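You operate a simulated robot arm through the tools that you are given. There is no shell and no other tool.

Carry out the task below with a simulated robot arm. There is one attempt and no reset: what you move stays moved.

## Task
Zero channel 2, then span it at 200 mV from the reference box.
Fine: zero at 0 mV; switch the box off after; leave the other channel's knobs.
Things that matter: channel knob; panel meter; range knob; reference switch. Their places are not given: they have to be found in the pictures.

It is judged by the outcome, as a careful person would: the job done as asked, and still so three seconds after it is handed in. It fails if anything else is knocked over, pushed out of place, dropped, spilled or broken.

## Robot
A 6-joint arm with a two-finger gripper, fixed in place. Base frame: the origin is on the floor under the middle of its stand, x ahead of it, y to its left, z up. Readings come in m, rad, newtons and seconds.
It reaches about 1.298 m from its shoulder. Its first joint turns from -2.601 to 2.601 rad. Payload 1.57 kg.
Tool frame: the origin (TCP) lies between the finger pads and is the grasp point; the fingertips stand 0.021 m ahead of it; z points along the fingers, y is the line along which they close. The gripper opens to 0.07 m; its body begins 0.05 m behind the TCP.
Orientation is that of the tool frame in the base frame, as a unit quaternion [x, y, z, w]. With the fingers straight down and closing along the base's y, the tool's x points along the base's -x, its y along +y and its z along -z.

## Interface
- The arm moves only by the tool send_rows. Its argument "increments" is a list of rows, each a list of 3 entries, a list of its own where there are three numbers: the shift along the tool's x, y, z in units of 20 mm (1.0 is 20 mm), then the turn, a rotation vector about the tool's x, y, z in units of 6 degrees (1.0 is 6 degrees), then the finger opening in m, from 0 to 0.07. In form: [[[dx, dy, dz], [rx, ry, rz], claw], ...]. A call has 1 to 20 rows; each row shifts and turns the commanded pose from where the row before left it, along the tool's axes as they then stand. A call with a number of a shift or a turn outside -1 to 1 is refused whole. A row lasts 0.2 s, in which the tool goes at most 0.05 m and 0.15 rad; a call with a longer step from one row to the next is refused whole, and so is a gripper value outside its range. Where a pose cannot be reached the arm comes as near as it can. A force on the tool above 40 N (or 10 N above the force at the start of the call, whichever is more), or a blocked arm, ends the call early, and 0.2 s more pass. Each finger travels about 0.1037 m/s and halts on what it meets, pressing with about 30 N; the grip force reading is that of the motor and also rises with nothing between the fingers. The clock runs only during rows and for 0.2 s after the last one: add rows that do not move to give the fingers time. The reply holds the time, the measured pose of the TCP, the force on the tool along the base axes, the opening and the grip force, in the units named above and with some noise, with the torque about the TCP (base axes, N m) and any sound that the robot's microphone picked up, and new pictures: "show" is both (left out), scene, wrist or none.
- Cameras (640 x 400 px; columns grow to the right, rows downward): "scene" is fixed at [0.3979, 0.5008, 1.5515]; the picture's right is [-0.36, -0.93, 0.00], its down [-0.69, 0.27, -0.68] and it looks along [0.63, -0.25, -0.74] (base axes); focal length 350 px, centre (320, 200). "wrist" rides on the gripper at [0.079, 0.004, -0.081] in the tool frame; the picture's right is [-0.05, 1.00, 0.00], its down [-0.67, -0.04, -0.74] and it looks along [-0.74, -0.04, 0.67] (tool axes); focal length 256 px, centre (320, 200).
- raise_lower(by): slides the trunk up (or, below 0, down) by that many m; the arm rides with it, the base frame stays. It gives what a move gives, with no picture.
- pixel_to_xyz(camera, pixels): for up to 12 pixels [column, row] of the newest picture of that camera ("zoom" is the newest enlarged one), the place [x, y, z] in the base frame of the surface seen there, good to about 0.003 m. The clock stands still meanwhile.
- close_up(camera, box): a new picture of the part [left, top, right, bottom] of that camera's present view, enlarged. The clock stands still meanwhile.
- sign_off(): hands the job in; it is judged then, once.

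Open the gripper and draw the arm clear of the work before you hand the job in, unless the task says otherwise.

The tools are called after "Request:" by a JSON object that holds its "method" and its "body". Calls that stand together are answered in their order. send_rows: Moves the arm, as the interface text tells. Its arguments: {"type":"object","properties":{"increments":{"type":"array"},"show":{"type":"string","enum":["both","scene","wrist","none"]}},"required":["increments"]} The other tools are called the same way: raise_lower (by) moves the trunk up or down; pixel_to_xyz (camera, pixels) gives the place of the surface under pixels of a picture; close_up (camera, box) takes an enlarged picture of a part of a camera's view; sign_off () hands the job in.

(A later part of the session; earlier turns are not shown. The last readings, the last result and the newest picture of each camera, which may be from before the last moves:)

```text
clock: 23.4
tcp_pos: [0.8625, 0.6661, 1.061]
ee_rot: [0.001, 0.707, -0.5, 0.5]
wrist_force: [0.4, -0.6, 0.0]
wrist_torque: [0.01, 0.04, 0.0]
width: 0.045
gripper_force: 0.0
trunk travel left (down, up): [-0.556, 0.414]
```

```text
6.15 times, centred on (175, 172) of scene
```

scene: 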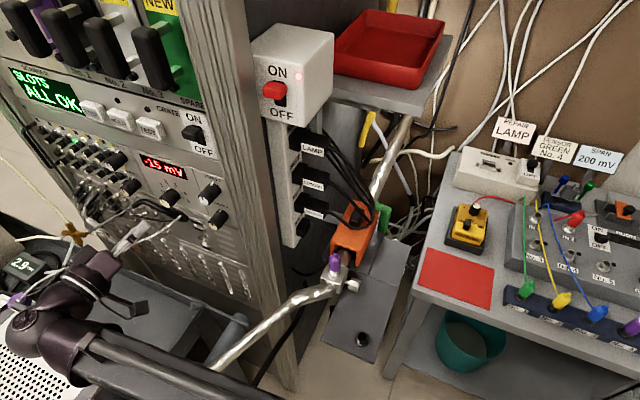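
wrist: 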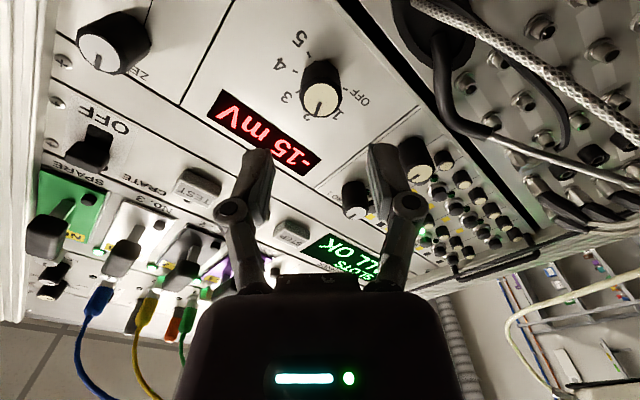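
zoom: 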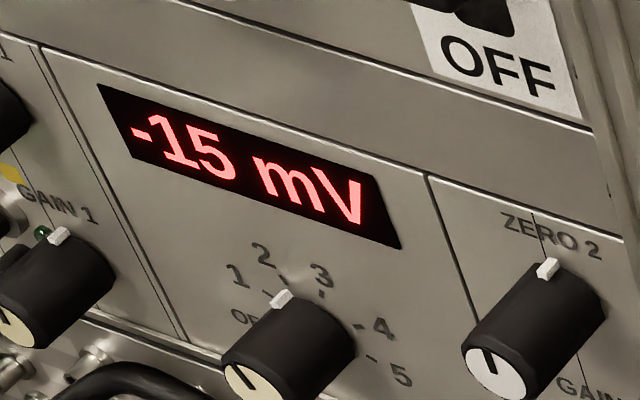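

The selector points at 2 and the meter holds −15 mV. Next is the reference box: I roll back 45°, retreat and slide right along the panel.

Request:
{"method": "send_rows", "body": {"increments": [[[0, 0, -0.5], [0, 0, -0.9375], 0.05], [[0, 0, -0.5], [0, 0, -0.9375], 0.05], [[0, 0, -0.5], [0, 0, -0.9375], 0.05], [[0, 0, -0.5], [0, 0, -0.9375], 0.05], [[0, 0, -0.5], [0, 0, -0.9375], 0.05], [[0, 0, -0.5], [0, 0, -0.9375], 0.05], [[0, 0, -0.5], [0, 0, -0.9375], 0.05], [[0, 0, -0.5], [0, 0, -0.9375], 0.05], [[1, 0, 0], [0, 0, 0], 0.05], [[1, 0, 0], [0, 0, 0], 0.05], [[1, 0, 0], [0, 0, 0], 0.05], [[1, 0, 0], [0, 0, 0], 0.05], [[1, 0, 0], [0, 0, 0], 0.05], [[1, 0, 0], [0, 0, 0], 0.05], [[1, 0, 0], [0, 0, 0], 0.05], [[1, 0, 0], [0, 0, 0], 0.05], [[1, 0, 0], [0, 0, 0], 0.05], [[1, 0, 0], [0, 0, 0], 0.05]], "show": "both"}}

```text
clock: 27.2
tcp_pos: [0.6621, 0.5811, 1.0612]
ee_rot: [-0.27, 0.654, -0.653, 0.27]
wrist_force: [-0.1, 0.8, -0.3]
wrist_torque: [-0.02, 0.0, -0.01]
width: 0.0498
gripper_force: 0.0
trunk travel left (down, up): [-0.556, 0.414]
```

scene: 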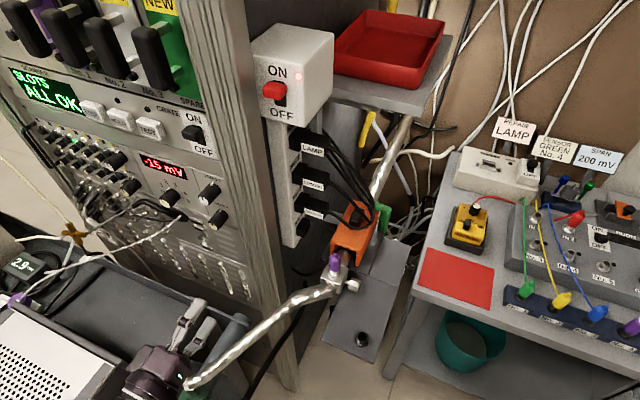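
wrist: 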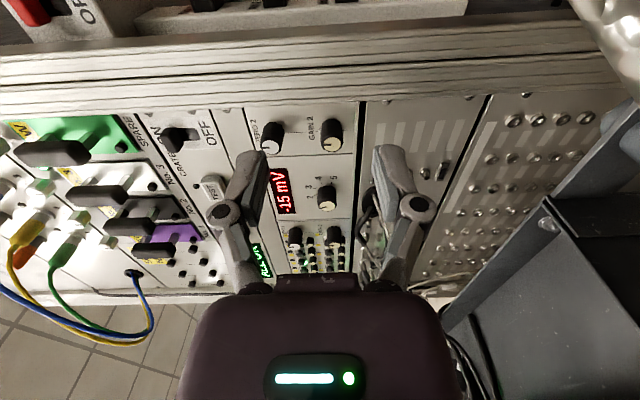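

From here I turn the tool back to pointing down (rx −90°), well clear of the hose at z≈0.91.

Request:
{"method": "send_rows", "body": {"increments": [[[0.5, 0, 0], [-1, 0, 0], 0.05], [[0.5, 0, 0], [-1, 0, 0], 0.05], [[0.5, 0, 0], [-1, 0, 0], 0.05], [[0.5, 0, 0], [-1, 0, 0], 0.05], [[0.5, 0, 0], [-1, 0, 0], 0.05], [[0, 0, 0], [-1, 0, 0], 0.05], [[0, 0, 0], [-1, 0, 0], 0.05], [[0, 0, 0], [-1, 0, 0], 0.05], [[0, 0, 0], [-1, 0, 0], 0.05], [[0, 0, 0], [-1, 0, 0], 0.05], [[0, 0, 0], [-1, 0, 0], 0.05], [[0, 0, 0], [-1, 0, 0], 0.05], [[0, 0, 0], [-1, 0, 0], 0.05], [[0, 0, 0], [-1, 0, 0], 0.05], [[0, 0, 0], [-1, 0, 0], 0.05]], "show": "both"}}

```text
clock: 30.4
tcp_pos: [0.6289, 0.5497, 0.8735]
ee_rot: [-0.382, 0.924, 0.002, 0.0]
wrist_force: [-0.2, 0.1, -1.1]
wrist_torque: [0.02, -0.01, -0.03]
width: 0.0501
gripper_force: 0.1
out of reach, approached as far as the arm can: row 1, 2, 3, 4, 5, 6, 7, 8, 9, 10, 11, 12, 13, 15
trunk travel left (down, up): [-0.556, 0.414]
```

scene: 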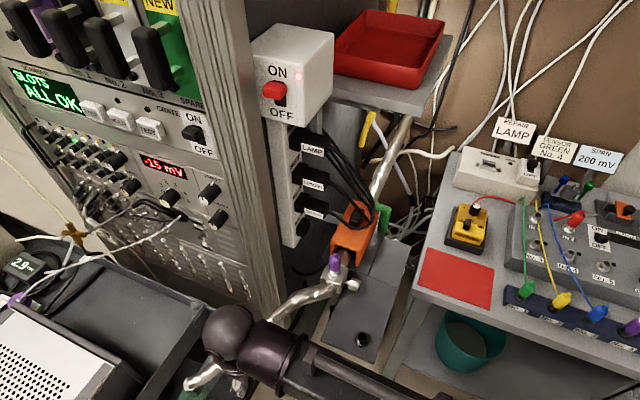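
wrist: 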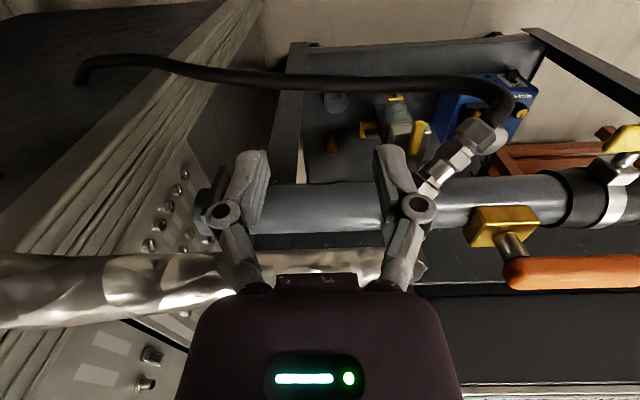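

The arm holds its wrist at a height set by the trunk, so the tool tip dropped to z 0.87 close to the hose; forces remain ≈0. I measure the hose relative to the fingers before raising straight up.

Request:
{"method": "pixel_to_xyz", "body": {"camera": "wrist", "pixels": [[100, 280], [200, 275], [300, 265], [350, 265], [410, 270], [245, 190], [225, 250], [385, 250], [395, 180], [330, 215], [60, 290], [275, 270]]}}

Request:
{"method": "close_up", "body": {"camera": "scene", "box": [170, 270, 370, 400]}}

```text
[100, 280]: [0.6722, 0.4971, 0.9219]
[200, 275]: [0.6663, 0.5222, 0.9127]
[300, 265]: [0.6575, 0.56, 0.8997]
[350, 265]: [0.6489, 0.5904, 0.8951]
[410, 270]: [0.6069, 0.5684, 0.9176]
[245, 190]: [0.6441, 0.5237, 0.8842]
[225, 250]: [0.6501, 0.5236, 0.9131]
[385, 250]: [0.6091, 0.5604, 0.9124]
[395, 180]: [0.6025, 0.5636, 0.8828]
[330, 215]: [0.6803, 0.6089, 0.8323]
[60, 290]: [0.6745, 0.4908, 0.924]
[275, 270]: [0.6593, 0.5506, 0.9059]
```

```text
3.08 times, centred on (270, 335) of scene
```

zoom: 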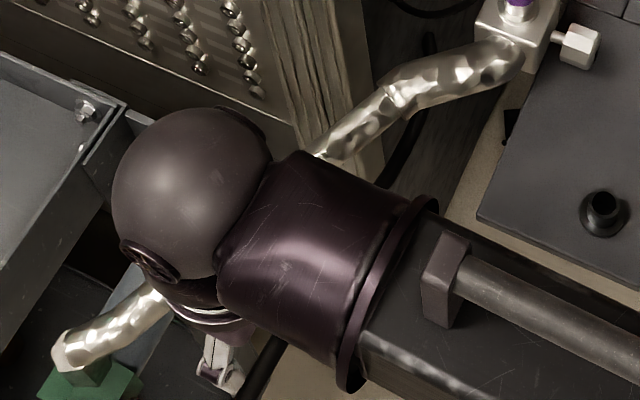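

The hose passes about 15–20 mm beside the fingers with no contact. I shift 40 mm away from it (−X) and then raise the trunk.

Request:
{"method": "send_rows", "body": {"increments": [[[0.5, 0.5, 0], [0, 0, 0], 0.05], [[0.5, 0.5, 0], [0, 0, 0], 0.05], [[0.5, 0.5, 0], [0, 0, 0], 0.05]], "show": "none"}}

Request:
{"method": "raise_lower", "body": {"by": 0.25}}

```text
clock: 31.2
tcp_pos: [0.5856, 0.5492, 0.8746]
ee_rot: [-0.383, 0.924, 0.001, 0.001]
wrist_force: [0.3, 0.2, 0.0]
wrist_torque: [0.0, -0.01, 0.02]
width: 0.0503
gripper_force: 0.1
trunk travel left (down, up): [-0.556, 0.414]
```

```text
clock: 33.8
tcp_pos: [0.5854, 0.5482, 1.1233]
ee_rot: [-0.383, 0.924, 0.001, 0.0]
wrist_force: [-0.5, 0.8, 0.7]
wrist_torque: [0.01, 0.02, -0.02]
width: 0.0498
gripper_force: 0.1
trunk travel left (down, up): [-0.806, 0.164]
```

Now at z 1.12, clear of everything. I translate along −Y toward the table with the reference box.

Request:
{"method": "send_rows", "body": {"increments": [[[1, -1, 0], [0, 0, 0], 0.05], [[1, -1, 0], [0, 0, 0], 0.05], [[1, -1, 0], [0, 0, 0], 0.05], [[1, -1, 0], [0, 0, 0], 0.05], [[1, -1, 0], [0, 0, 0], 0.05], [[1, -1, 0], [0, 0, 0], 0.05], [[1, -1, 0], [0, 0, 0], 0.05], [[1, -1, 0], [0, 0, 0], 0.05], [[1, -1, 0], [0, 0, 0], 0.05], [[1, -1, 0], [0, 0, 0], 0.05], [[1, -1, 0], [0, 0, 0], 0.05], [[1, -1, 0], [0, 0, 0], 0.05], [[1, -1, 0], [0, 0, 0], 0.05], [[1, -1, 0], [0, 0, 0], 0.05], [[1, -1, 0], [0, 0, 0], 0.05], [[1, -1, 0], [0, 0, 0], 0.05], [[1, -1, 0], [0, 0, 0], 0.05], [[1, -1, 0], [0, 0, 0], 0.05], [[1, -1, 0], [0, 0, 0], 0.05], [[1, -1, 0], [0, 0, 0], 0.05]], "show": "both"}}

```text
clock: 38.0
tcp_pos: [0.5867, -0.0177, 1.1247]
ee_rot: [-0.383, 0.924, 0.001, 0.001]
wrist_force: [-1.3, -0.2, -0.2]
wrist_torque: [-0.01, -0.02, -0.01]
width: 0.0502
gripper_force: 0.1
out of reach, approached as far as the arm can: row 15
trunk travel left (down, up): [-0.806, 0.164]
```

scene: 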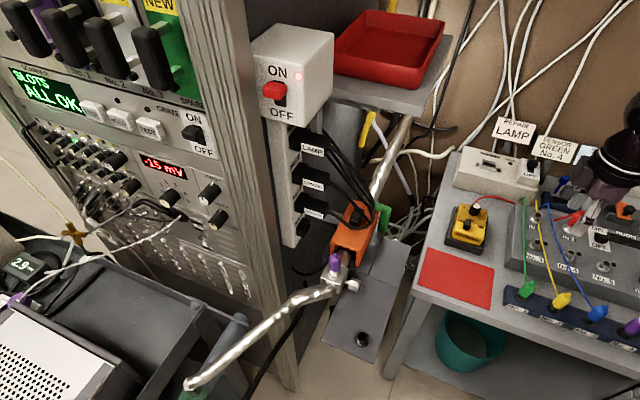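
wrist: 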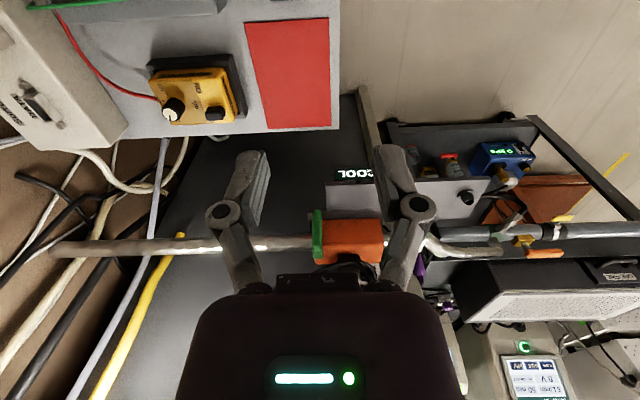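

The reference box shows at wrist (195,95). I yaw +45° so the tool aligns with the base axes and shift to y≈−0.08 to view the box head-on.

Request:
{"method": "send_rows", "body": {"increments": [[[0, 0, 0], [0, 0, 0.9375], 0.05], [[0, 0, 0], [0, 0, 0.9375], 0.05], [[0, 0, 0], [0, 0, 0.9375], 0.05], [[0, 0, 0], [0, 0, 0.9375], 0.05], [[0, 0, 0], [0, 0, 0.9375], 0.05], [[0, 0, 0], [0, 0, 0.9375], 0.05], [[0, 0, 0], [0, 0, 0.9375], 0.05], [[0, 0, 0], [0, 0, 0.9375], 0.05], [[0, -1, 0], [0, 0, 0], 0.05], [[0, -1, 0], [0, 0, 0], 0.05], [[0, -1, 0], [0, 0, 0], 0.05]], "show": "both"}}

Request:
{"method": "close_up", "body": {"camera": "wrist", "box": [230, 60, 410, 180]}}

```text
clock: 40.4
tcp_pos: [0.5859, -0.0761, 1.1256]
ee_rot: [0.0, 1.0, 0.002, 0.001]
wrist_force: [-0.2, -1.1, -0.1]
wrist_torque: [-0.03, 0.01, 0.03]
width: 0.0497
gripper_force: 0.2
trunk travel left (down, up): [-0.806, 0.164]
```

scene: 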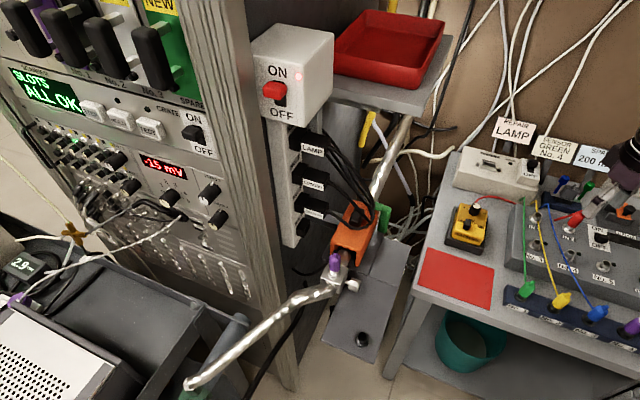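
wrist: 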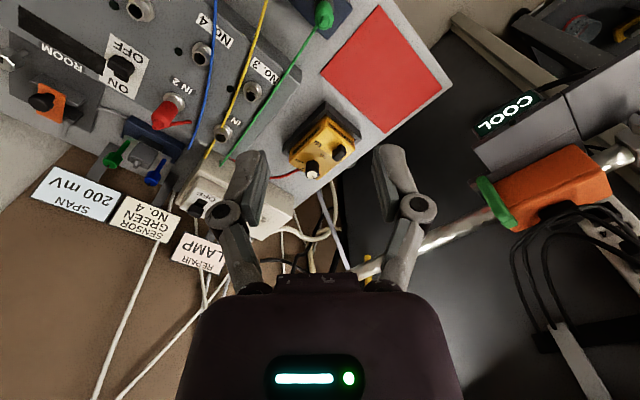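

```text
3.33 times, centred on (320, 120) of wrist
```

zoom: 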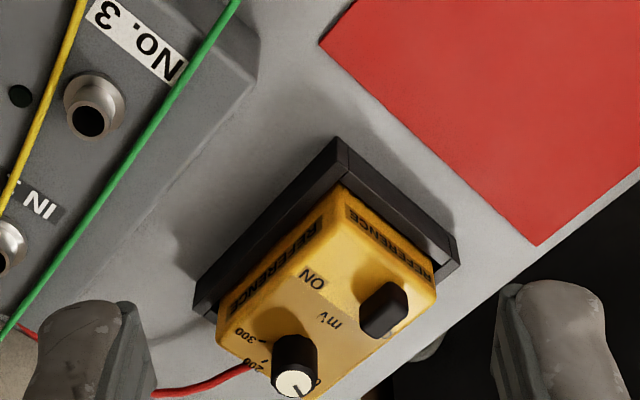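

The box is seen (upside-down) at wrist (322,143), turned about 30–40° on the table. I sample its face, knob, switch and edges for geometry.

Request:
{"method": "pixel_to_xyz", "body": {"camera": "zoom", "pixels": [[293, 384], [385, 322], [400, 292], [315, 278], [330, 320], [250, 335], [345, 205], [430, 280], [235, 335], [420, 300], [280, 310], [350, 240]]}}

Request:
{"method": "pixel_to_xyz", "body": {"camera": "zoom", "pixels": [[335, 142], [455, 265], [200, 300], [350, 370], [380, 350], [300, 345], [275, 370], [318, 370], [310, 300], [345, 340], [295, 300], [330, 260]]}}

```text
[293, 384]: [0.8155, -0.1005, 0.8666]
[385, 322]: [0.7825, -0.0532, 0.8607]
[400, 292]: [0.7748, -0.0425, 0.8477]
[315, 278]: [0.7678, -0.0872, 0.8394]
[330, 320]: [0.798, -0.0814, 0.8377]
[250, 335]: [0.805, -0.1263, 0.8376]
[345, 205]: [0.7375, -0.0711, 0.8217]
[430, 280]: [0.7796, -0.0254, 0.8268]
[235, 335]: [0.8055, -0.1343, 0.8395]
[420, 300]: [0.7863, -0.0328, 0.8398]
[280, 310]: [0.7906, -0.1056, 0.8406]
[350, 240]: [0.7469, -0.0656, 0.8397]
```

```text
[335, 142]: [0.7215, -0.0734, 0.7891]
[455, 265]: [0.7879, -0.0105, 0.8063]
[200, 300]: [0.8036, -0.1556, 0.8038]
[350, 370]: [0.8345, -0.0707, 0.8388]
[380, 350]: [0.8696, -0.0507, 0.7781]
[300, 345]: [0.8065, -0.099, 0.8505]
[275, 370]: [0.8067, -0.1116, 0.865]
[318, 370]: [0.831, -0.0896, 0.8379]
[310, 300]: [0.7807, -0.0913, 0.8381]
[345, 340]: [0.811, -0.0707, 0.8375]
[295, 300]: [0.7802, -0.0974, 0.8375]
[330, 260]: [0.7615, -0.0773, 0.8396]
```

The box top is level (z≈0.839) and turned 45°; the knob is at (0.8155,−0.1005) top z 0.866, and the switch lever leans to the OFF side near (0.7825,−0.053). I check the red lead's path and look at the surroundings before coming closer.

Request:
{"method": "pixel_to_xyz", "body": {"camera": "zoom", "pixels": [[245, 373], [225, 383], [200, 390], [160, 394], [30, 330], [230, 20], [80, 240], [95, 110], [240, 90], [450, 60]]}}

Request:
{"method": "pixel_to_xyz", "body": {"camera": "scene", "pixels": [[480, 199], [490, 197], [505, 199], [516, 201], [524, 215], [526, 250], [515, 135], [560, 148], [598, 155], [500, 170], [530, 170], [570, 215]]}}

```text
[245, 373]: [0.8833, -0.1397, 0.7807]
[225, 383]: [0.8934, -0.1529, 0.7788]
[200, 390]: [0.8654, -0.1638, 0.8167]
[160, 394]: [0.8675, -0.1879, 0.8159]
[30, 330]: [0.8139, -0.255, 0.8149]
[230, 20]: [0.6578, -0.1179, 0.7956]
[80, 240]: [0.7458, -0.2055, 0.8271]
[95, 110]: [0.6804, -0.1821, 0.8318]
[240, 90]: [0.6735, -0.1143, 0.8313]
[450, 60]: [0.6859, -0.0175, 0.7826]
```

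```text
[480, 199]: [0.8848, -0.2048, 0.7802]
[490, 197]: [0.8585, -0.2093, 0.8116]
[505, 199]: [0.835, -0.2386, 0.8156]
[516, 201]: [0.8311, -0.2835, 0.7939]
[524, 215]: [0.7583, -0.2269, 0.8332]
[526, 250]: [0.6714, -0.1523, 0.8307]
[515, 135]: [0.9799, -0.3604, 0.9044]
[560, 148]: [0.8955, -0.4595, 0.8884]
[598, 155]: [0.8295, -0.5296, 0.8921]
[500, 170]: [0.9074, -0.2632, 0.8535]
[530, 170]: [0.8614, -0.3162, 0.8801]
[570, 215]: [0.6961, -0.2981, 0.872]
```

The red lead stays low (z≈0.816) and neighbours are below 0.90, so the approach from above is clear. I lower 0.15 m for a closer look at the range scale and the lever.

Request:
{"method": "raise_lower", "body": {"by": -0.15}}

Request:
{"method": "send_rows", "body": {"increments": [[[-1, 0, 0], [0, 0, 0], 0.05], [[-1, 0, 0], [0, 0, 0], 0.05]], "show": "both"}}

Request:
{"method": "close_up", "body": {"camera": "wrist", "box": [250, 100, 410, 220]}}

```text
clock: 42.2
tcp_pos: [0.5851, -0.0757, 0.9753]
ee_rot: [0.0, 1.0, 0.001, 0.0]
wrist_force: [-0.2, -0.3, 0.1]
wrist_torque: [-0.02, 0.05, -0.02]
width: 0.05
gripper_force: 0.0
trunk travel left (down, up): [-0.656, 0.314]
```

```text
clock: 42.8
tcp_pos: [0.627, -0.0753, 0.9746]
ee_rot: [-0.001, 1.0, 0.001, -0.001]
wrist_force: [-0.3, -0.2, -0.1]
wrist_torque: [-0.02, -0.01, 0.0]
width: 0.0502
gripper_force: 0.1
trunk travel left (down, up): [-0.656, 0.314]
```

scene: 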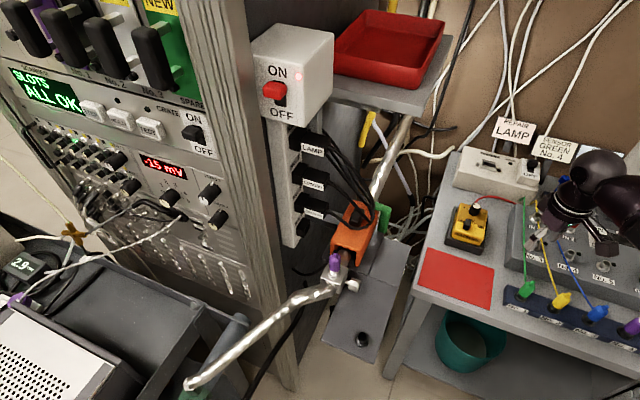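
wrist: 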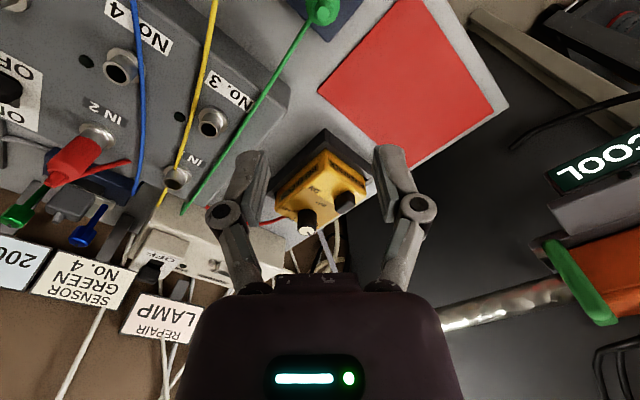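

```text
3.33 times, centred on (330, 160) of wrist
```

zoom: 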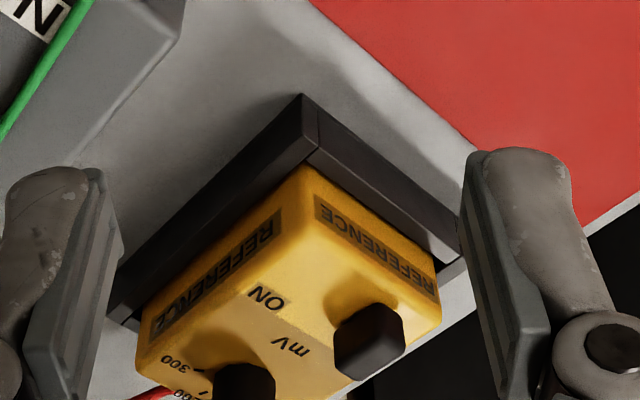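

The wrist view is too grazing; the scene camera sees the box unobstructed, so I zoom tightly there at (475,212) on the dial and lever.

Request:
{"method": "close_up", "body": {"camera": "scene", "box": [452, 195, 496, 222]}}

Request:
{"method": "close_up", "body": {"camera": "scene", "box": [448, 212, 492, 240]}}

```text
14.55 times, centred on (474, 208) of scene
```

zoom: 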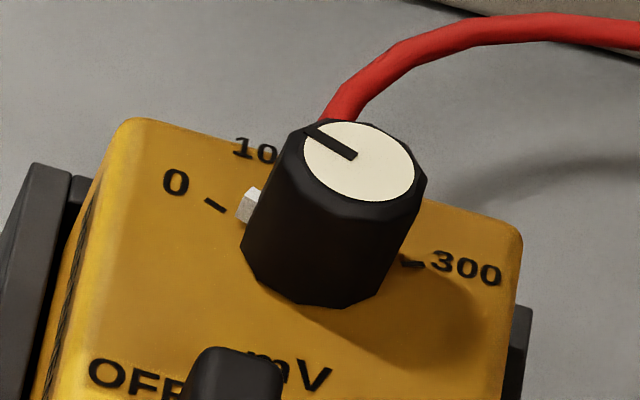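

```text
14.29 times, centred on (470, 226) of scene
```

zoom: 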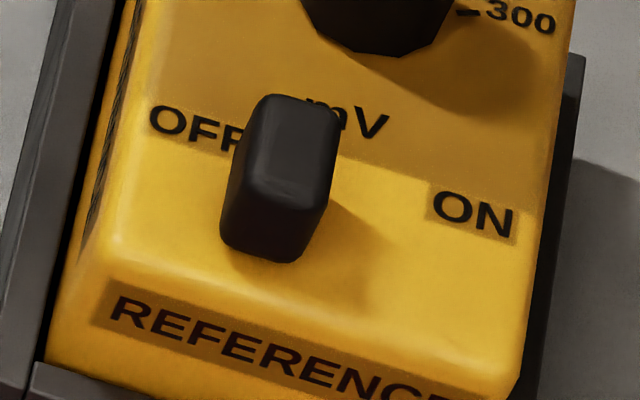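

The pointer tab on the range knob sits just by the "0" tick, and the lever leans to OFF. I measure label and tick positions to get the dial angles.

Request:
{"method": "pixel_to_xyz", "body": {"camera": "scene", "pixels": [[464.0, 206.8], [466.8, 208.3], [469.7, 204.6], [484, 212.7], [480.2, 212.3], [469.2, 208.3], [476.6, 205.2], [472.8, 203.5], [480, 206], [473.5, 205.5], [477, 202]]}}

Request:
{"method": "pixel_to_xyz", "body": {"camera": "zoom", "pixels": [[285, 160], [250, 110], [330, 110], [255, 240], [300, 200], [270, 100], [190, 130], [470, 215], [330, 230], [225, 240], [300, 255], [240, 170]]}}

```text
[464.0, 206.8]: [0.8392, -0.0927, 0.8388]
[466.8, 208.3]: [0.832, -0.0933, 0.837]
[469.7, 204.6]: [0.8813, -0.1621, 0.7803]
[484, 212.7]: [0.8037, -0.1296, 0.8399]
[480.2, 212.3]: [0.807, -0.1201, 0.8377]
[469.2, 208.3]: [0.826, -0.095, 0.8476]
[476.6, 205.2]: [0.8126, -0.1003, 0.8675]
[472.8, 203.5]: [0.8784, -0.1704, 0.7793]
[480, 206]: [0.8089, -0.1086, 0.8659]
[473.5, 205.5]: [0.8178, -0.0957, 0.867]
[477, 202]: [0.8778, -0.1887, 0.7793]
```

```text
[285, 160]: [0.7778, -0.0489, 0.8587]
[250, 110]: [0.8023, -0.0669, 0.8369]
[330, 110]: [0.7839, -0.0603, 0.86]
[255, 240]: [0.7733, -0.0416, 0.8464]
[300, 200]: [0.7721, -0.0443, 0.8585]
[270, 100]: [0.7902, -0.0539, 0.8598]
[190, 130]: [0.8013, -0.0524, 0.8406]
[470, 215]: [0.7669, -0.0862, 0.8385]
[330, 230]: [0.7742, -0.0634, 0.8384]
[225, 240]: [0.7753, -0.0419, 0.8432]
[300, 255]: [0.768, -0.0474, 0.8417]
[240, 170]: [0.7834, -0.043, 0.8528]
```

The range knob already points at 0 (dial steps ≈45°), and the lever is at OFF near (0.779,−0.051). I yaw so the fingers close along the lever's travel and move above it at z 0.975.

Request:
{"method": "send_rows", "body": {"increments": [[[0, 0, 0], [0, 0, 0.9375], 0.04], [[0, 0, 0], [0, 0, 0.9375], 0.04], [[0, 0, 0], [0, 0, 0.9375], 0.04], [[0, 0, 0], [0, 0, 0.9375], 0.04], [[0, 0, 0], [0, 0, 0.9375], 0.04], [[0, 0, 0], [0, 0, 0.9375], 0.04], [[0, 0, 0], [0, 0, 0.9375], 0.04], [[0, 0, 0], [0, 0, 0.9375], 0.04], [[-0.6457, 0.892, 0], [0, 0, 0], 0.04], [[-0.6457, 0.892, 0], [0, 0, 0], 0.04], [[-0.6457, 0.892, 0], [0, 0, 0], 0.04], [[-0.6457, 0.892, 0], [0, 0, 0], 0.04], [[-0.6457, 0.892, 0], [0, 0, 0], 0.04], [[-0.6457, 0.892, 0], [0, 0, 0], 0.04], [[-0.6457, 0.892, 0], [0, 0, 0], 0.04]], "show": "both"}}

```text
clock: 46.0
tcp_pos: [0.7782, -0.0522, 0.9746]
ee_rot: [0.382, 0.924, 0.0, -0.001]
wrist_force: [0.1, -0.2, -0.3]
wrist_torque: [-0.04, -0.02, -0.02]
width: 0.0401
gripper_force: 0.0
trunk travel left (down, up): [-0.656, 0.314]
```

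scene: 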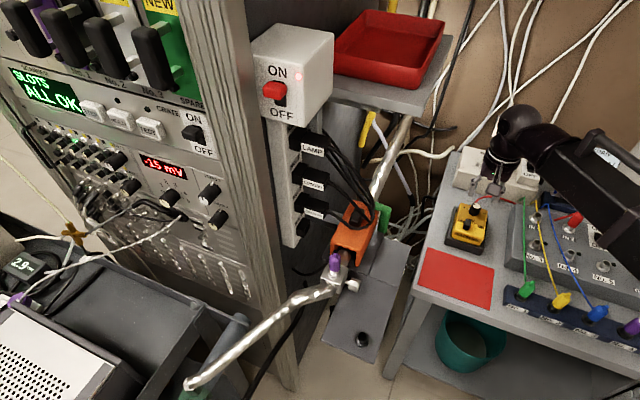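
wrist: 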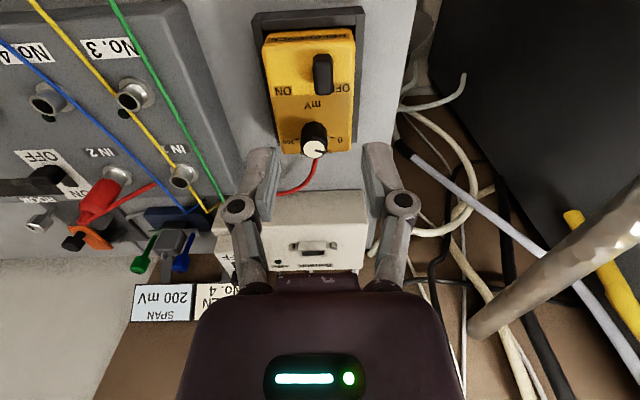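

Now the wrist camera sees the box well: lever at (322,72), knob at (314,140). I zoom in to check lever shape and centre.

Request:
{"method": "close_up", "body": {"camera": "wrist", "box": [250, 10, 380, 170]}}

```text
2.50 times, centred on (315, 90) of wrist
```

zoom: 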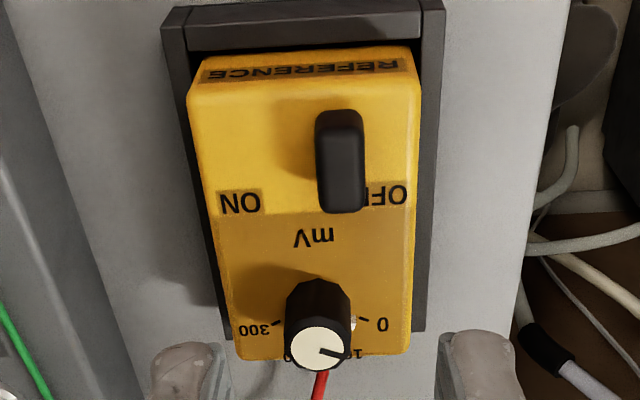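

Request:
{"method": "pixel_to_xyz", "body": {"camera": "zoom", "pixels": [[340, 195], [322, 195], [360, 195], [340, 130], [340, 160], [340, 208], [240, 203], [395, 195], [195, 100], [415, 100], [320, 345], [318, 130]]}}

```text
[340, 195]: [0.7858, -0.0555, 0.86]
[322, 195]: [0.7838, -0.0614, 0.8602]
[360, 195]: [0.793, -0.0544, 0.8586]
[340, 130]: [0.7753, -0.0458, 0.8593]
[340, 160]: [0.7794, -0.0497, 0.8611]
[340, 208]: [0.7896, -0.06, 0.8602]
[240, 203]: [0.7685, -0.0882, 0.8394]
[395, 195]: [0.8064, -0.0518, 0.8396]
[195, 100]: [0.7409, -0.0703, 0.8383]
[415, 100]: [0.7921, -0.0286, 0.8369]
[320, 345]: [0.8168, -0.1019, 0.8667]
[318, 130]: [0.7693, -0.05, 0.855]
```

Lever top is centred at r-offset −9 mm from box centre (OFF side), 11 mm wide, top z 0.860. I lower 0.08 m first with fingers 40 mm open to straddle it.

Request:
{"method": "raise_lower", "body": {"by": -0.08}}

Request:
{"method": "send_rows", "body": {"increments": [[[0, 0.1, 0], [0, 0, 0], 0.04]], "show": "both"}}

```text
clock: 47.1
tcp_pos: [0.7775, -0.053, 0.8959]
ee_rot: [0.382, 0.924, 0.001, -0.001]
wrist_force: [0.5, -0.1, 0.6]
wrist_torque: [0.01, 0.01, -0.02]
width: 0.04
gripper_force: 0.1
trunk travel left (down, up): [-0.576, 0.394]
```

```text
clock: 47.5
tcp_pos: [0.7799, -0.0504, 0.8942]
ee_rot: [0.382, 0.924, 0.001, 0.0]
wrist_force: [0.4, 0.5, 1.6]
wrist_torque: [-0.01, 0.02, 0.03]
width: 0.0401
gripper_force: 0.1
trunk travel left (down, up): [-0.576, 0.394]
```

scene: 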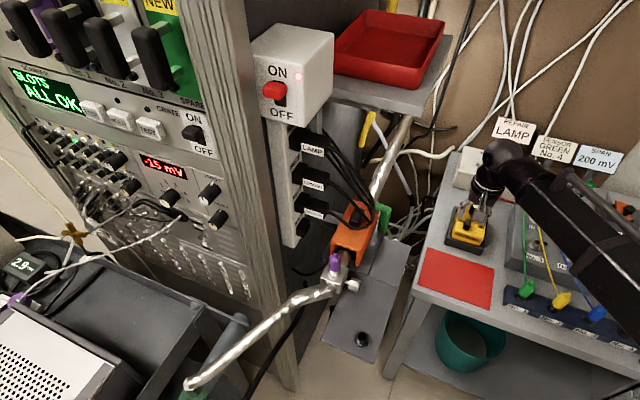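
wrist: 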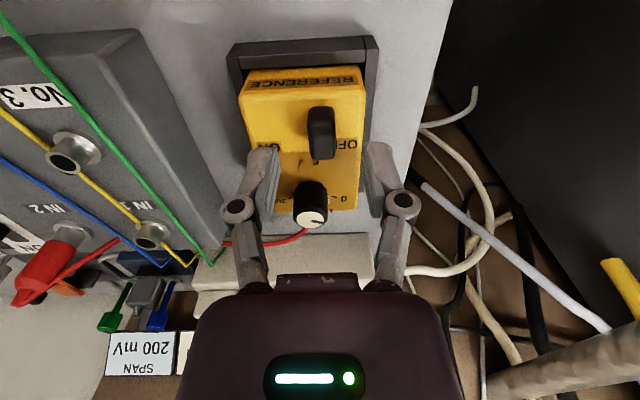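

The fingers straddle the lever line with the knob clear. I lower another 26 mm (TCP z≈0.868, tips 8 mm above the box).

Request:
{"method": "raise_lower", "body": {"by": -0.026}}

Request:
{"method": "send_rows", "body": {"increments": [[[0, 0, 0], [0, 0, 0], 0.04]], "show": "wrist"}}

```text
clock: 48.2
tcp_pos: [0.7784, -0.0514, 0.8675]
ee_rot: [0.382, 0.924, 0.001, -0.001]
wrist_force: [0.2, -0.3, -0.4]
wrist_torque: [0.0, 0.0, -0.01]
width: 0.0401
gripper_force: 0.0
trunk travel left (down, up): [-0.55, 0.42]
```

```text
clock: 48.6
tcp_pos: [0.7793, -0.0507, 0.868]
ee_rot: [0.382, 0.924, 0.001, 0.0]
wrist_force: [-0.9, 0.3, -0.8]
wrist_torque: [0.01, -0.04, -0.01]
width: 0.04
gripper_force: 0.1
trunk travel left (down, up): [-0.55, 0.42]
```

wrist: 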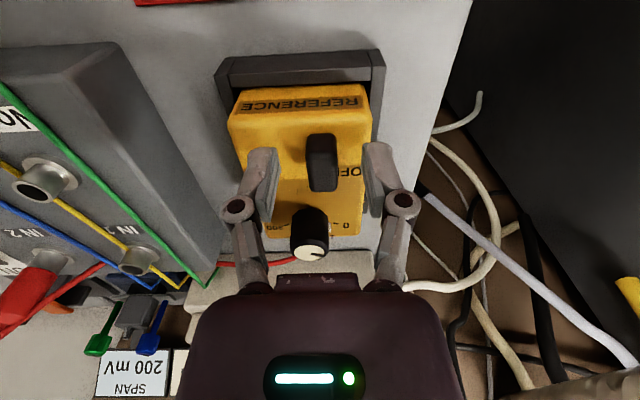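

The lever is between the fingers (322,160). I shift toward ON (tool −y) 24 mm in small steps and check the force and meter.

Request:
{"method": "send_rows", "body": {"increments": [[[0, -0.2, 0], [0, 0, 0], 0.04], [[0, -0.2, 0], [0, 0, 0], 0.04], [[0, -0.2, 0], [0, 0, 0], 0.04], [[0, -0.2, 0], [0, 0, 0], 0.04], [[0, -0.2, 0], [0, 0, 0], 0.04], [[0, -0.2, 0], [0, 0, 0], 0.04]], "show": "both"}}

```text
clock: 50.0
tcp_pos: [0.7627, -0.067, 0.8687]
ee_rot: [0.382, 0.924, 0.002, -0.001]
wrist_force: [-0.3, -0.5, 0.4]
wrist_torque: [0.01, 0.01, 0.01]
width: 0.0404
gripper_force: 0.4
trunk travel left (down, up): [-0.55, 0.42]
```

scene: 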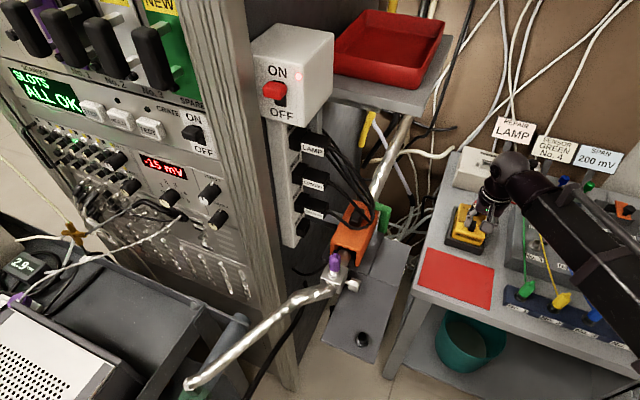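
wrist: 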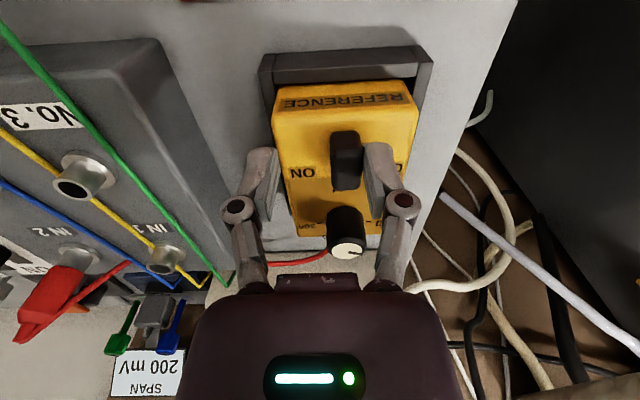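

The right-hand finger has the lever about mid-travel with almost no force. I push another 12 mm.

Request:
{"method": "send_rows", "body": {"increments": [[[0, -0.2, 0], [0, 0, 0], 0.04], [[0, -0.2, 0], [0, 0, 0], 0.04], [[0, -0.2, 0], [0, 0, 0], 0.04]], "show": "both"}}

Request:
{"method": "close_up", "body": {"camera": "scene", "box": [130, 140, 220, 205]}}

```text
clock: 50.9
tcp_pos: [0.7547, -0.0772, 0.8688]
ee_rot: [0.382, 0.924, 0.001, 0.0]
wrist_force: [0.3, 1.3, -1.1]
wrist_torque: [0.02, 0.0, 0.03]
width: 0.0407
gripper_force: 1.2
trunk travel left (down, up): [-0.55, 0.42]
```

scene: 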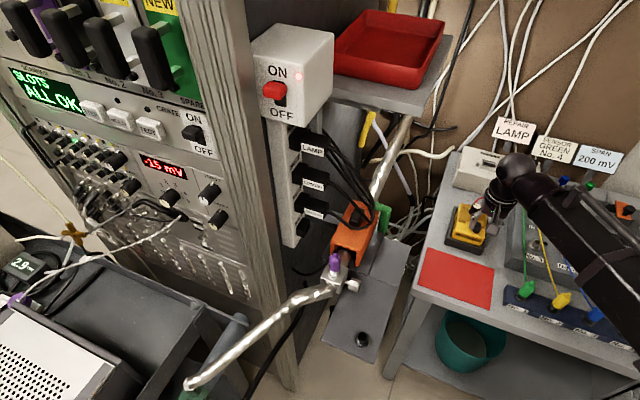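
wrist: 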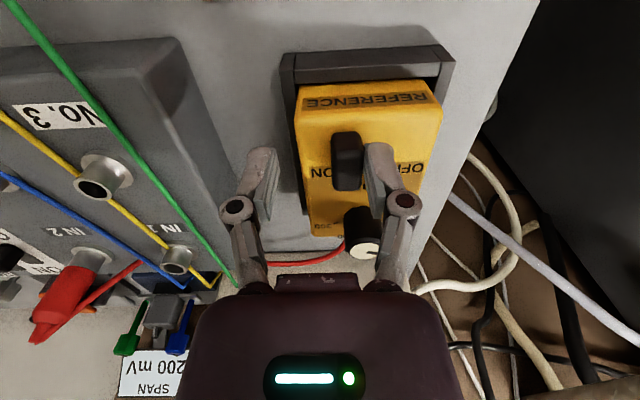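

```text
6.15 times, centred on (175, 172) of scene
```

zoom: 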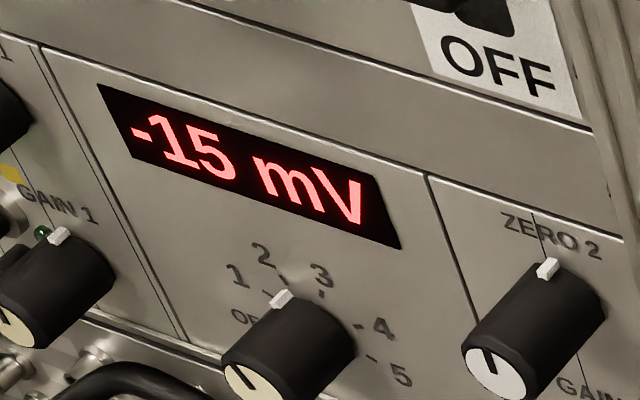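

The lever is now past centre toward ON; the meter still reads −15 mV (0 mV input either way). I zoom in to check the lever's position and that the box hasn't shifted.

Request:
{"method": "close_up", "body": {"camera": "wrist", "box": [260, 30, 460, 270]}}

```text
1.67 times, centred on (360, 150) of wrist
```

zoom: 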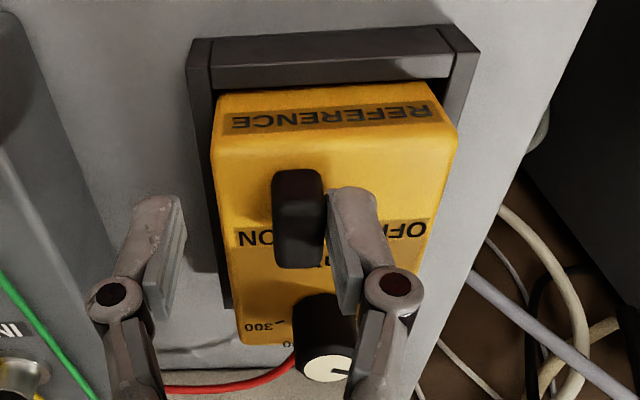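

Request:
{"method": "pixel_to_xyz", "body": {"camera": "zoom", "pixels": [[298, 240], [298, 255], [280, 245], [318, 245], [215, 130], [450, 140], [195, 60], [478, 60], [325, 368], [298, 200]]}}

```text
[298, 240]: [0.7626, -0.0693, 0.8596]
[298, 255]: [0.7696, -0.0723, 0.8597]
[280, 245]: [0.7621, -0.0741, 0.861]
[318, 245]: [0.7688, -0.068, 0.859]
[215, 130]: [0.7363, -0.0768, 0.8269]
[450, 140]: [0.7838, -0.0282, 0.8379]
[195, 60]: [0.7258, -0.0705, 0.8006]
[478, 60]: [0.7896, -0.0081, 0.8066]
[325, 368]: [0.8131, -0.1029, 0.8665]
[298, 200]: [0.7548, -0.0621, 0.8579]
```

The lever is at ON (moved 25 mm, centre now r=−0.491) and the box is unmoved. I centre the fingers off the lever and raise the trunk clear.

Request:
{"method": "send_rows", "body": {"increments": [[[0, 0.3, 0], [0, 0, 0], 0.045], [[0, 0.3, 0], [0, 0, 0], 0.045]], "show": "none"}}

Request:
{"method": "raise_lower", "body": {"by": 0.25}}

Request:
{"method": "send_rows", "body": {"increments": [[[0.96, -0.96, 0], [0, 0, 0], 0.045], [[0.96, -0.96, 0], [0, 0, 0], 0.045], [[0.96, -0.96, 0], [0, 0, 0], 0.045], [[0.96, -0.96, 0], [0, 0, 0], 0.045], [[0.96, -0.96, 0], [0, 0, 0], 0.045], [[0.96, -0.96, 0], [0, 0, 0], 0.045], [[0.96, -0.96, 0], [0, 0, 0], 0.045]], "show": "both"}}

Request:
{"method": "close_up", "body": {"camera": "scene", "box": [435, 190, 515, 260]}}

```text
clock: 51.5
tcp_pos: [0.7638, -0.0677, 0.8675]
ee_rot: [0.383, 0.924, 0.001, 0.0]
wrist_force: [0.1, -0.7, -0.2]
wrist_torque: [0.02, 0.01, 0.03]
width: 0.0453
gripper_force: 0.0
trunk travel left (down, up): [-0.55, 0.42]
```

```text
clock: 54.0
tcp_pos: [0.7624, -0.0669, 1.1179]
ee_rot: [0.383, 0.924, 0.001, 0.0]
wrist_force: [0.6, -0.2, 0.0]
wrist_torque: [-0.02, -0.03, -0.02]
width: 0.0451
gripper_force: 0.0
trunk travel left (down, up): [-0.8, 0.17]
```

```text
clock: 55.6
tcp_pos: [0.571, -0.0677, 1.1187]
ee_rot: [0.382, 0.924, 0.002, -0.001]
wrist_force: [0.1, -0.5, 0.4]
wrist_torque: [0.02, -0.03, -0.02]
width: 0.045
gripper_force: 0.1
trunk travel left (down, up): [-0.8, 0.17]
```

scene: 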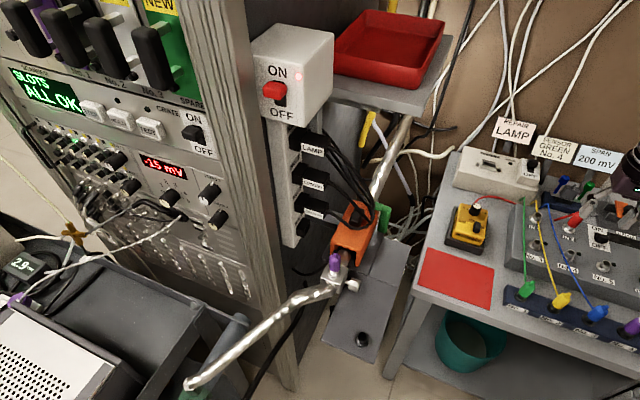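
wrist: 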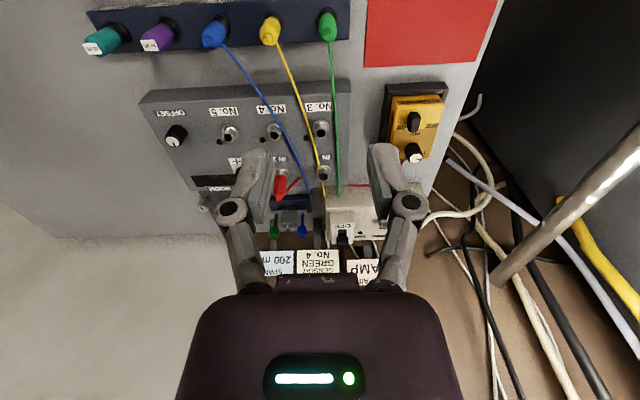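

```text
5.71 times, centred on (475, 225) of scene
```

zoom: 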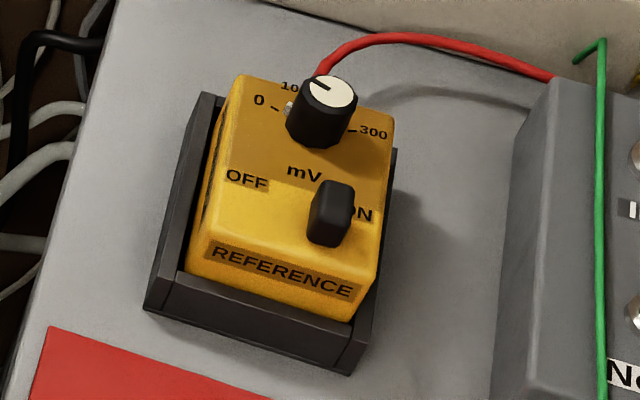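

The switch reads ON and the range is at 0; the box stayed in its holder. I now yaw back by 90° toward the rack orientation, away from everything.

Request:
{"method": "send_rows", "body": {"increments": [[[0, 0, 0], [0, 0, -1], 0.045], [[0, 0, 0], [0, 0, -1], 0.045], [[0, 0, 0], [0, 0, -1], 0.045], [[0, 0, 0], [0, 0, -1], 0.045], [[0, 0, 0], [0, 0, -1], 0.045], [[0, 0, 0], [0, 0, -1], 0.045], [[0, 0, 0], [0, 0, -1], 0.045], [[0, 0, 0], [0, 0, -1], 0.045], [[0, 0, 0], [0, 0, -1], 0.045], [[0, 0, 0], [0, 0, -1], 0.045], [[0, 0, 0], [0, 0, -1], 0.045], [[0, 0, 0], [0, 0, -1], 0.045], [[0, 0, 0], [0, 0, -1], 0.045], [[0, 0, 0], [0, 0, -1], 0.045], [[0, 0, 0], [0, 0, -1], 0.045]], "show": "none"}}

Request:
{"method": "send_rows", "body": {"increments": [[[-1, 1, 0], [0, 0, 0], 0.045], [[-1, 1, 0], [0, 0, 0], 0.045], [[-1, 1, 0], [0, 0, 0], 0.045], [[-1, 1, 0], [0, 0, 0], 0.045], [[-1, 1, 0], [0, 0, 0], 0.045], [[-1, 1, 0], [0, 0, 0], 0.045], [[-1, 1, 0], [0, 0, 0], 0.045], [[-1, 1, 0], [0, 0, 0], 0.045], [[-1, 1, 0], [0, 0, 0], 0.045], [[-1, 1, 0], [0, 0, 0], 0.045], [[-1, 1, 0], [0, 0, 0], 0.045], [[-1, 1, 0], [0, 0, 0], 0.045], [[-1, 1, 0], [0, 0, 0], 0.045], [[-1, 1, 0], [0, 0, 0], 0.045], [[-1, 1, 0], [0, 0, 0], 0.045], [[-1, 1, 0], [0, 0, 0], 0.045], [[-1, 1, 0], [0, 0, 0], 0.045], [[-1, 1, 0], [0, 0, 0], 0.045], [[-1, 1, 0], [0, 0, 0], 0.045], [[-1, 1, 0], [0, 0, 0], 0.045]], "show": "both"}}

```text
clock: 58.8
tcp_pos: [0.5728, -0.0668, 1.118]
ee_rot: [-0.384, 0.923, 0.001, 0.0]
wrist_force: [-0.2, -0.4, 0.0]
wrist_torque: [-0.03, 0.02, 0.01]
width: 0.0451
gripper_force: 0.0
trunk travel left (down, up): [-0.8, 0.17]
```

```text
clock: 63.0
tcp_pos: [0.5709, 0.4999, 1.1181]
ee_rot: [-0.383, 0.924, 0.001, 0.001]
wrist_force: [0.0, -0.1, 0.1]
wrist_torque: [-0.01, -0.01, 0.0]
width: 0.0448
gripper_force: 0.1
trunk travel left (down, up): [-0.8, 0.17]
```

scene: 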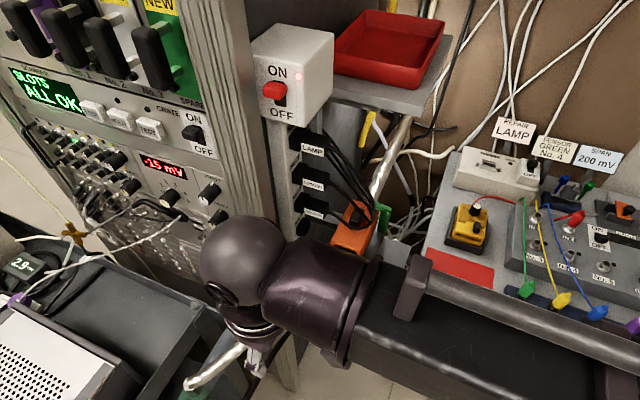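
wrist: 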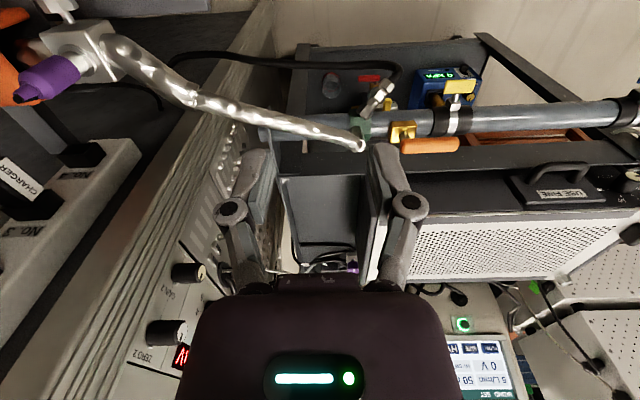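

I'm at s≈0.757 in front of the rack. I roll up 90° while sliding left along the panel to ZERO 2's column.

Request:
{"method": "send_rows", "body": {"increments": [[[-0.72, 0, 0], [1, 0, 0], 0.045], [[-0.72, 0, 0], [1, 0, 0], 0.045], [[-0.72, 0, 0], [1, 0, 0], 0.045], [[-0.72, 0, 0], [1, 0, 0], 0.045], [[-0.72, 0, 0], [1, 0, 0], 0.045], [[-0.72, 0, 0], [1, 0, 0], 0.045], [[-0.72, 0, 0], [1, 0, 0], 0.045], [[-0.72, 0, 0], [1, 0, 0], 0.045], [[-0.72, 0, 0], [1, 0, 0], 0.045], [[-0.72, 0, 0], [1, 0, 0], 0.045], [[-0.72, 0, 0], [1, 0, 0], 0.045], [[-0.72, 0, 0], [1, 0, 0], 0.045], [[-0.72, 0, 0], [1, 0, 0], 0.045], [[-0.72, 0, 0], [1, 0, 0], 0.045], [[-0.72, 0, 0], [1, 0, 0], 0.045]], "show": "none"}}

Request:
{"method": "raise_lower", "body": {"by": -0.187}}

Request:
{"method": "send_rows", "body": {"increments": [[[0, 0, 0], [0, 0, 0], 0.045]], "show": "both"}}

```text
clock: 66.2
tcp_pos: [0.7258, 0.6528, 1.3029]
ee_rot: [-0.27, 0.654, -0.653, 0.271]
wrist_force: [-0.2, 0.6, -0.2]
wrist_torque: [0.03, 0.0, 0.0]
width: 0.0447
gripper_force: 0.0
out of reach, approached as far as the arm can: row 3, 4, 5, 6, 7, 8, 9, 10, 11, 12, 13, 14, 15
trunk travel left (down, up): [-0.8, 0.17]
```

```text
clock: 68.3
tcp_pos: [0.7258, 0.653, 1.1184]
ee_rot: [-0.272, 0.655, -0.651, 0.271]
wrist_force: [0.6, 0.4, -0.2]
wrist_torque: [-0.03, -0.02, -0.01]
width: 0.045
gripper_force: 0.1
trunk travel left (down, up): [-0.613, 0.357]
```

```text
clock: 68.7
tcp_pos: [0.7252, 0.6524, 1.117]
ee_rot: [-0.271, 0.655, -0.651, 0.271]
wrist_force: [-0.4, 0.6, -0.4]
wrist_torque: [-0.01, 0.01, -0.03]
width: 0.045
gripper_force: 0.0
trunk travel left (down, up): [-0.613, 0.357]
```

scene: 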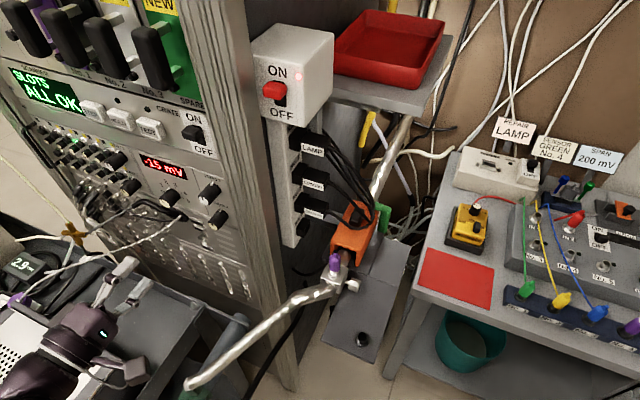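
wrist: 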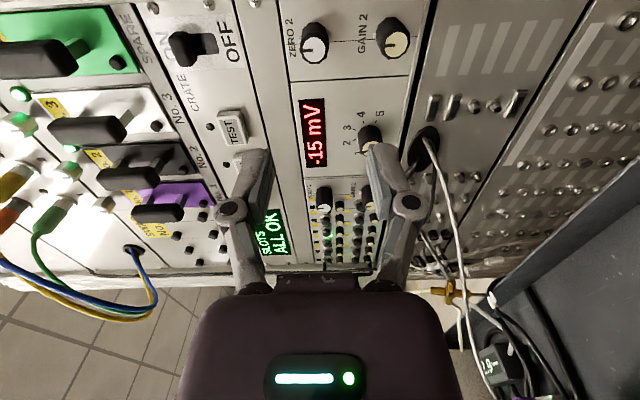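

I'm facing ZERO 2 (wrist (315,45)) with the meter at −15 mV. I zoom to get both knob centres.

Request:
{"method": "close_up", "body": {"camera": "wrist", "box": [270, 0, 430, 100]}}

```text
4.00 times, centred on (350, 50) of wrist
```

zoom: 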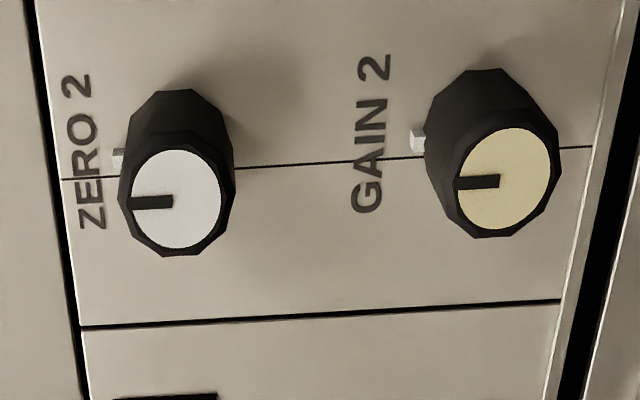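

Request:
{"method": "pixel_to_xyz", "body": {"camera": "zoom", "pixels": [[178, 200], [140, 203], [218, 196], [178, 158], [178, 240], [507, 181], [468, 184], [548, 178], [507, 140], [507, 225], [300, 240], [320, 120]]}}

```text
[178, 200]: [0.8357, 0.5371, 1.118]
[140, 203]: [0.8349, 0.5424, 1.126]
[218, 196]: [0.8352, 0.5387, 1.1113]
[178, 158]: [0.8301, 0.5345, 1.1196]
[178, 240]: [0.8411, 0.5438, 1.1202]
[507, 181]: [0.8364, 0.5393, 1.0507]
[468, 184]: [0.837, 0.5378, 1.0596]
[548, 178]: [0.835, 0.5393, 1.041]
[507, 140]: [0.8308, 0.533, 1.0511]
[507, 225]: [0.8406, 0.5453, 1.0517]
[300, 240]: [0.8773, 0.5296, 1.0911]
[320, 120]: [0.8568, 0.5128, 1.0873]
```

ZERO 2 centre is (0.8354,0.5393,1.119), GAIN 2 (0.836,0.539,1.051), both pointers straight up. I raise the trunk 2 mm and advance to straddle ZERO 2.

Request:
{"method": "raise_lower", "body": {"by": 0.002}}

Request:
{"method": "send_rows", "body": {"increments": [[[0.125, 0, 0.9], [0, 0, 0], 0.045], [[0, 0, 0.9], [0, 0, 0], 0.045], [[0, 0, 0.9], [0, 0, 0], 0.045], [[0, 0, 0.9], [0, 0, 0], 0.045], [[0, 0, 0.9], [0, 0, 0], 0.045], [[0, 0, 0.9], [0, 0, 0], 0.045]], "show": "both"}}

```text
clock: 69.2
tcp_pos: [0.7263, 0.6523, 1.1191]
ee_rot: [-0.27, 0.656, -0.651, 0.271]
wrist_force: [0.0, 0.4, 0.9]
wrist_torque: [0.02, 0.02, 0.01]
width: 0.0448
gripper_force: 0.0
trunk travel left (down, up): [-0.615, 0.355]
```

```text
clock: 70.6
tcp_pos: [0.8008, 0.5764, 1.1187]
ee_rot: [-0.27, 0.656, -0.651, 0.27]
wrist_force: [0.6, 0.3, 0.1]
wrist_torque: [-0.01, 0.0, -0.03]
width: 0.0449
gripper_force: 0.2
trunk travel left (down, up): [-0.615, 0.355]
```

scene: 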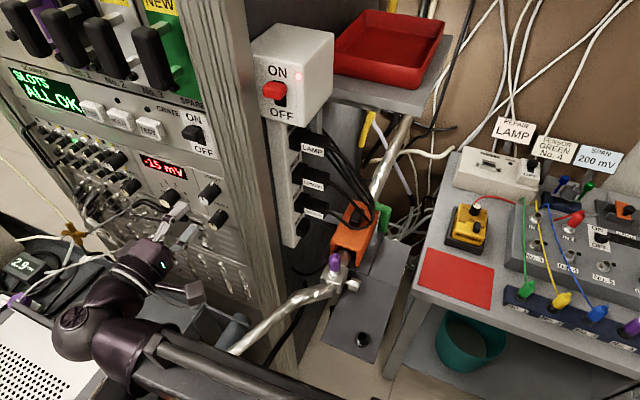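
wrist: 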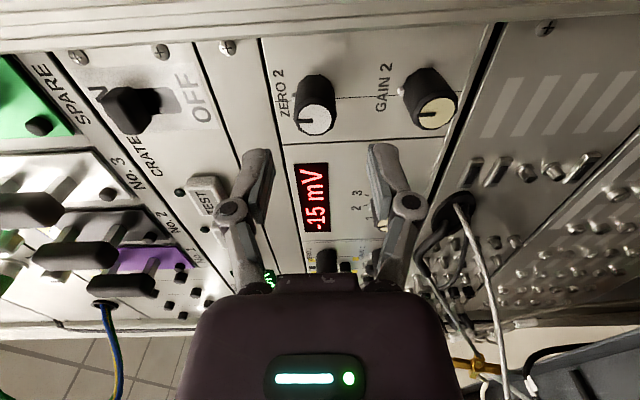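

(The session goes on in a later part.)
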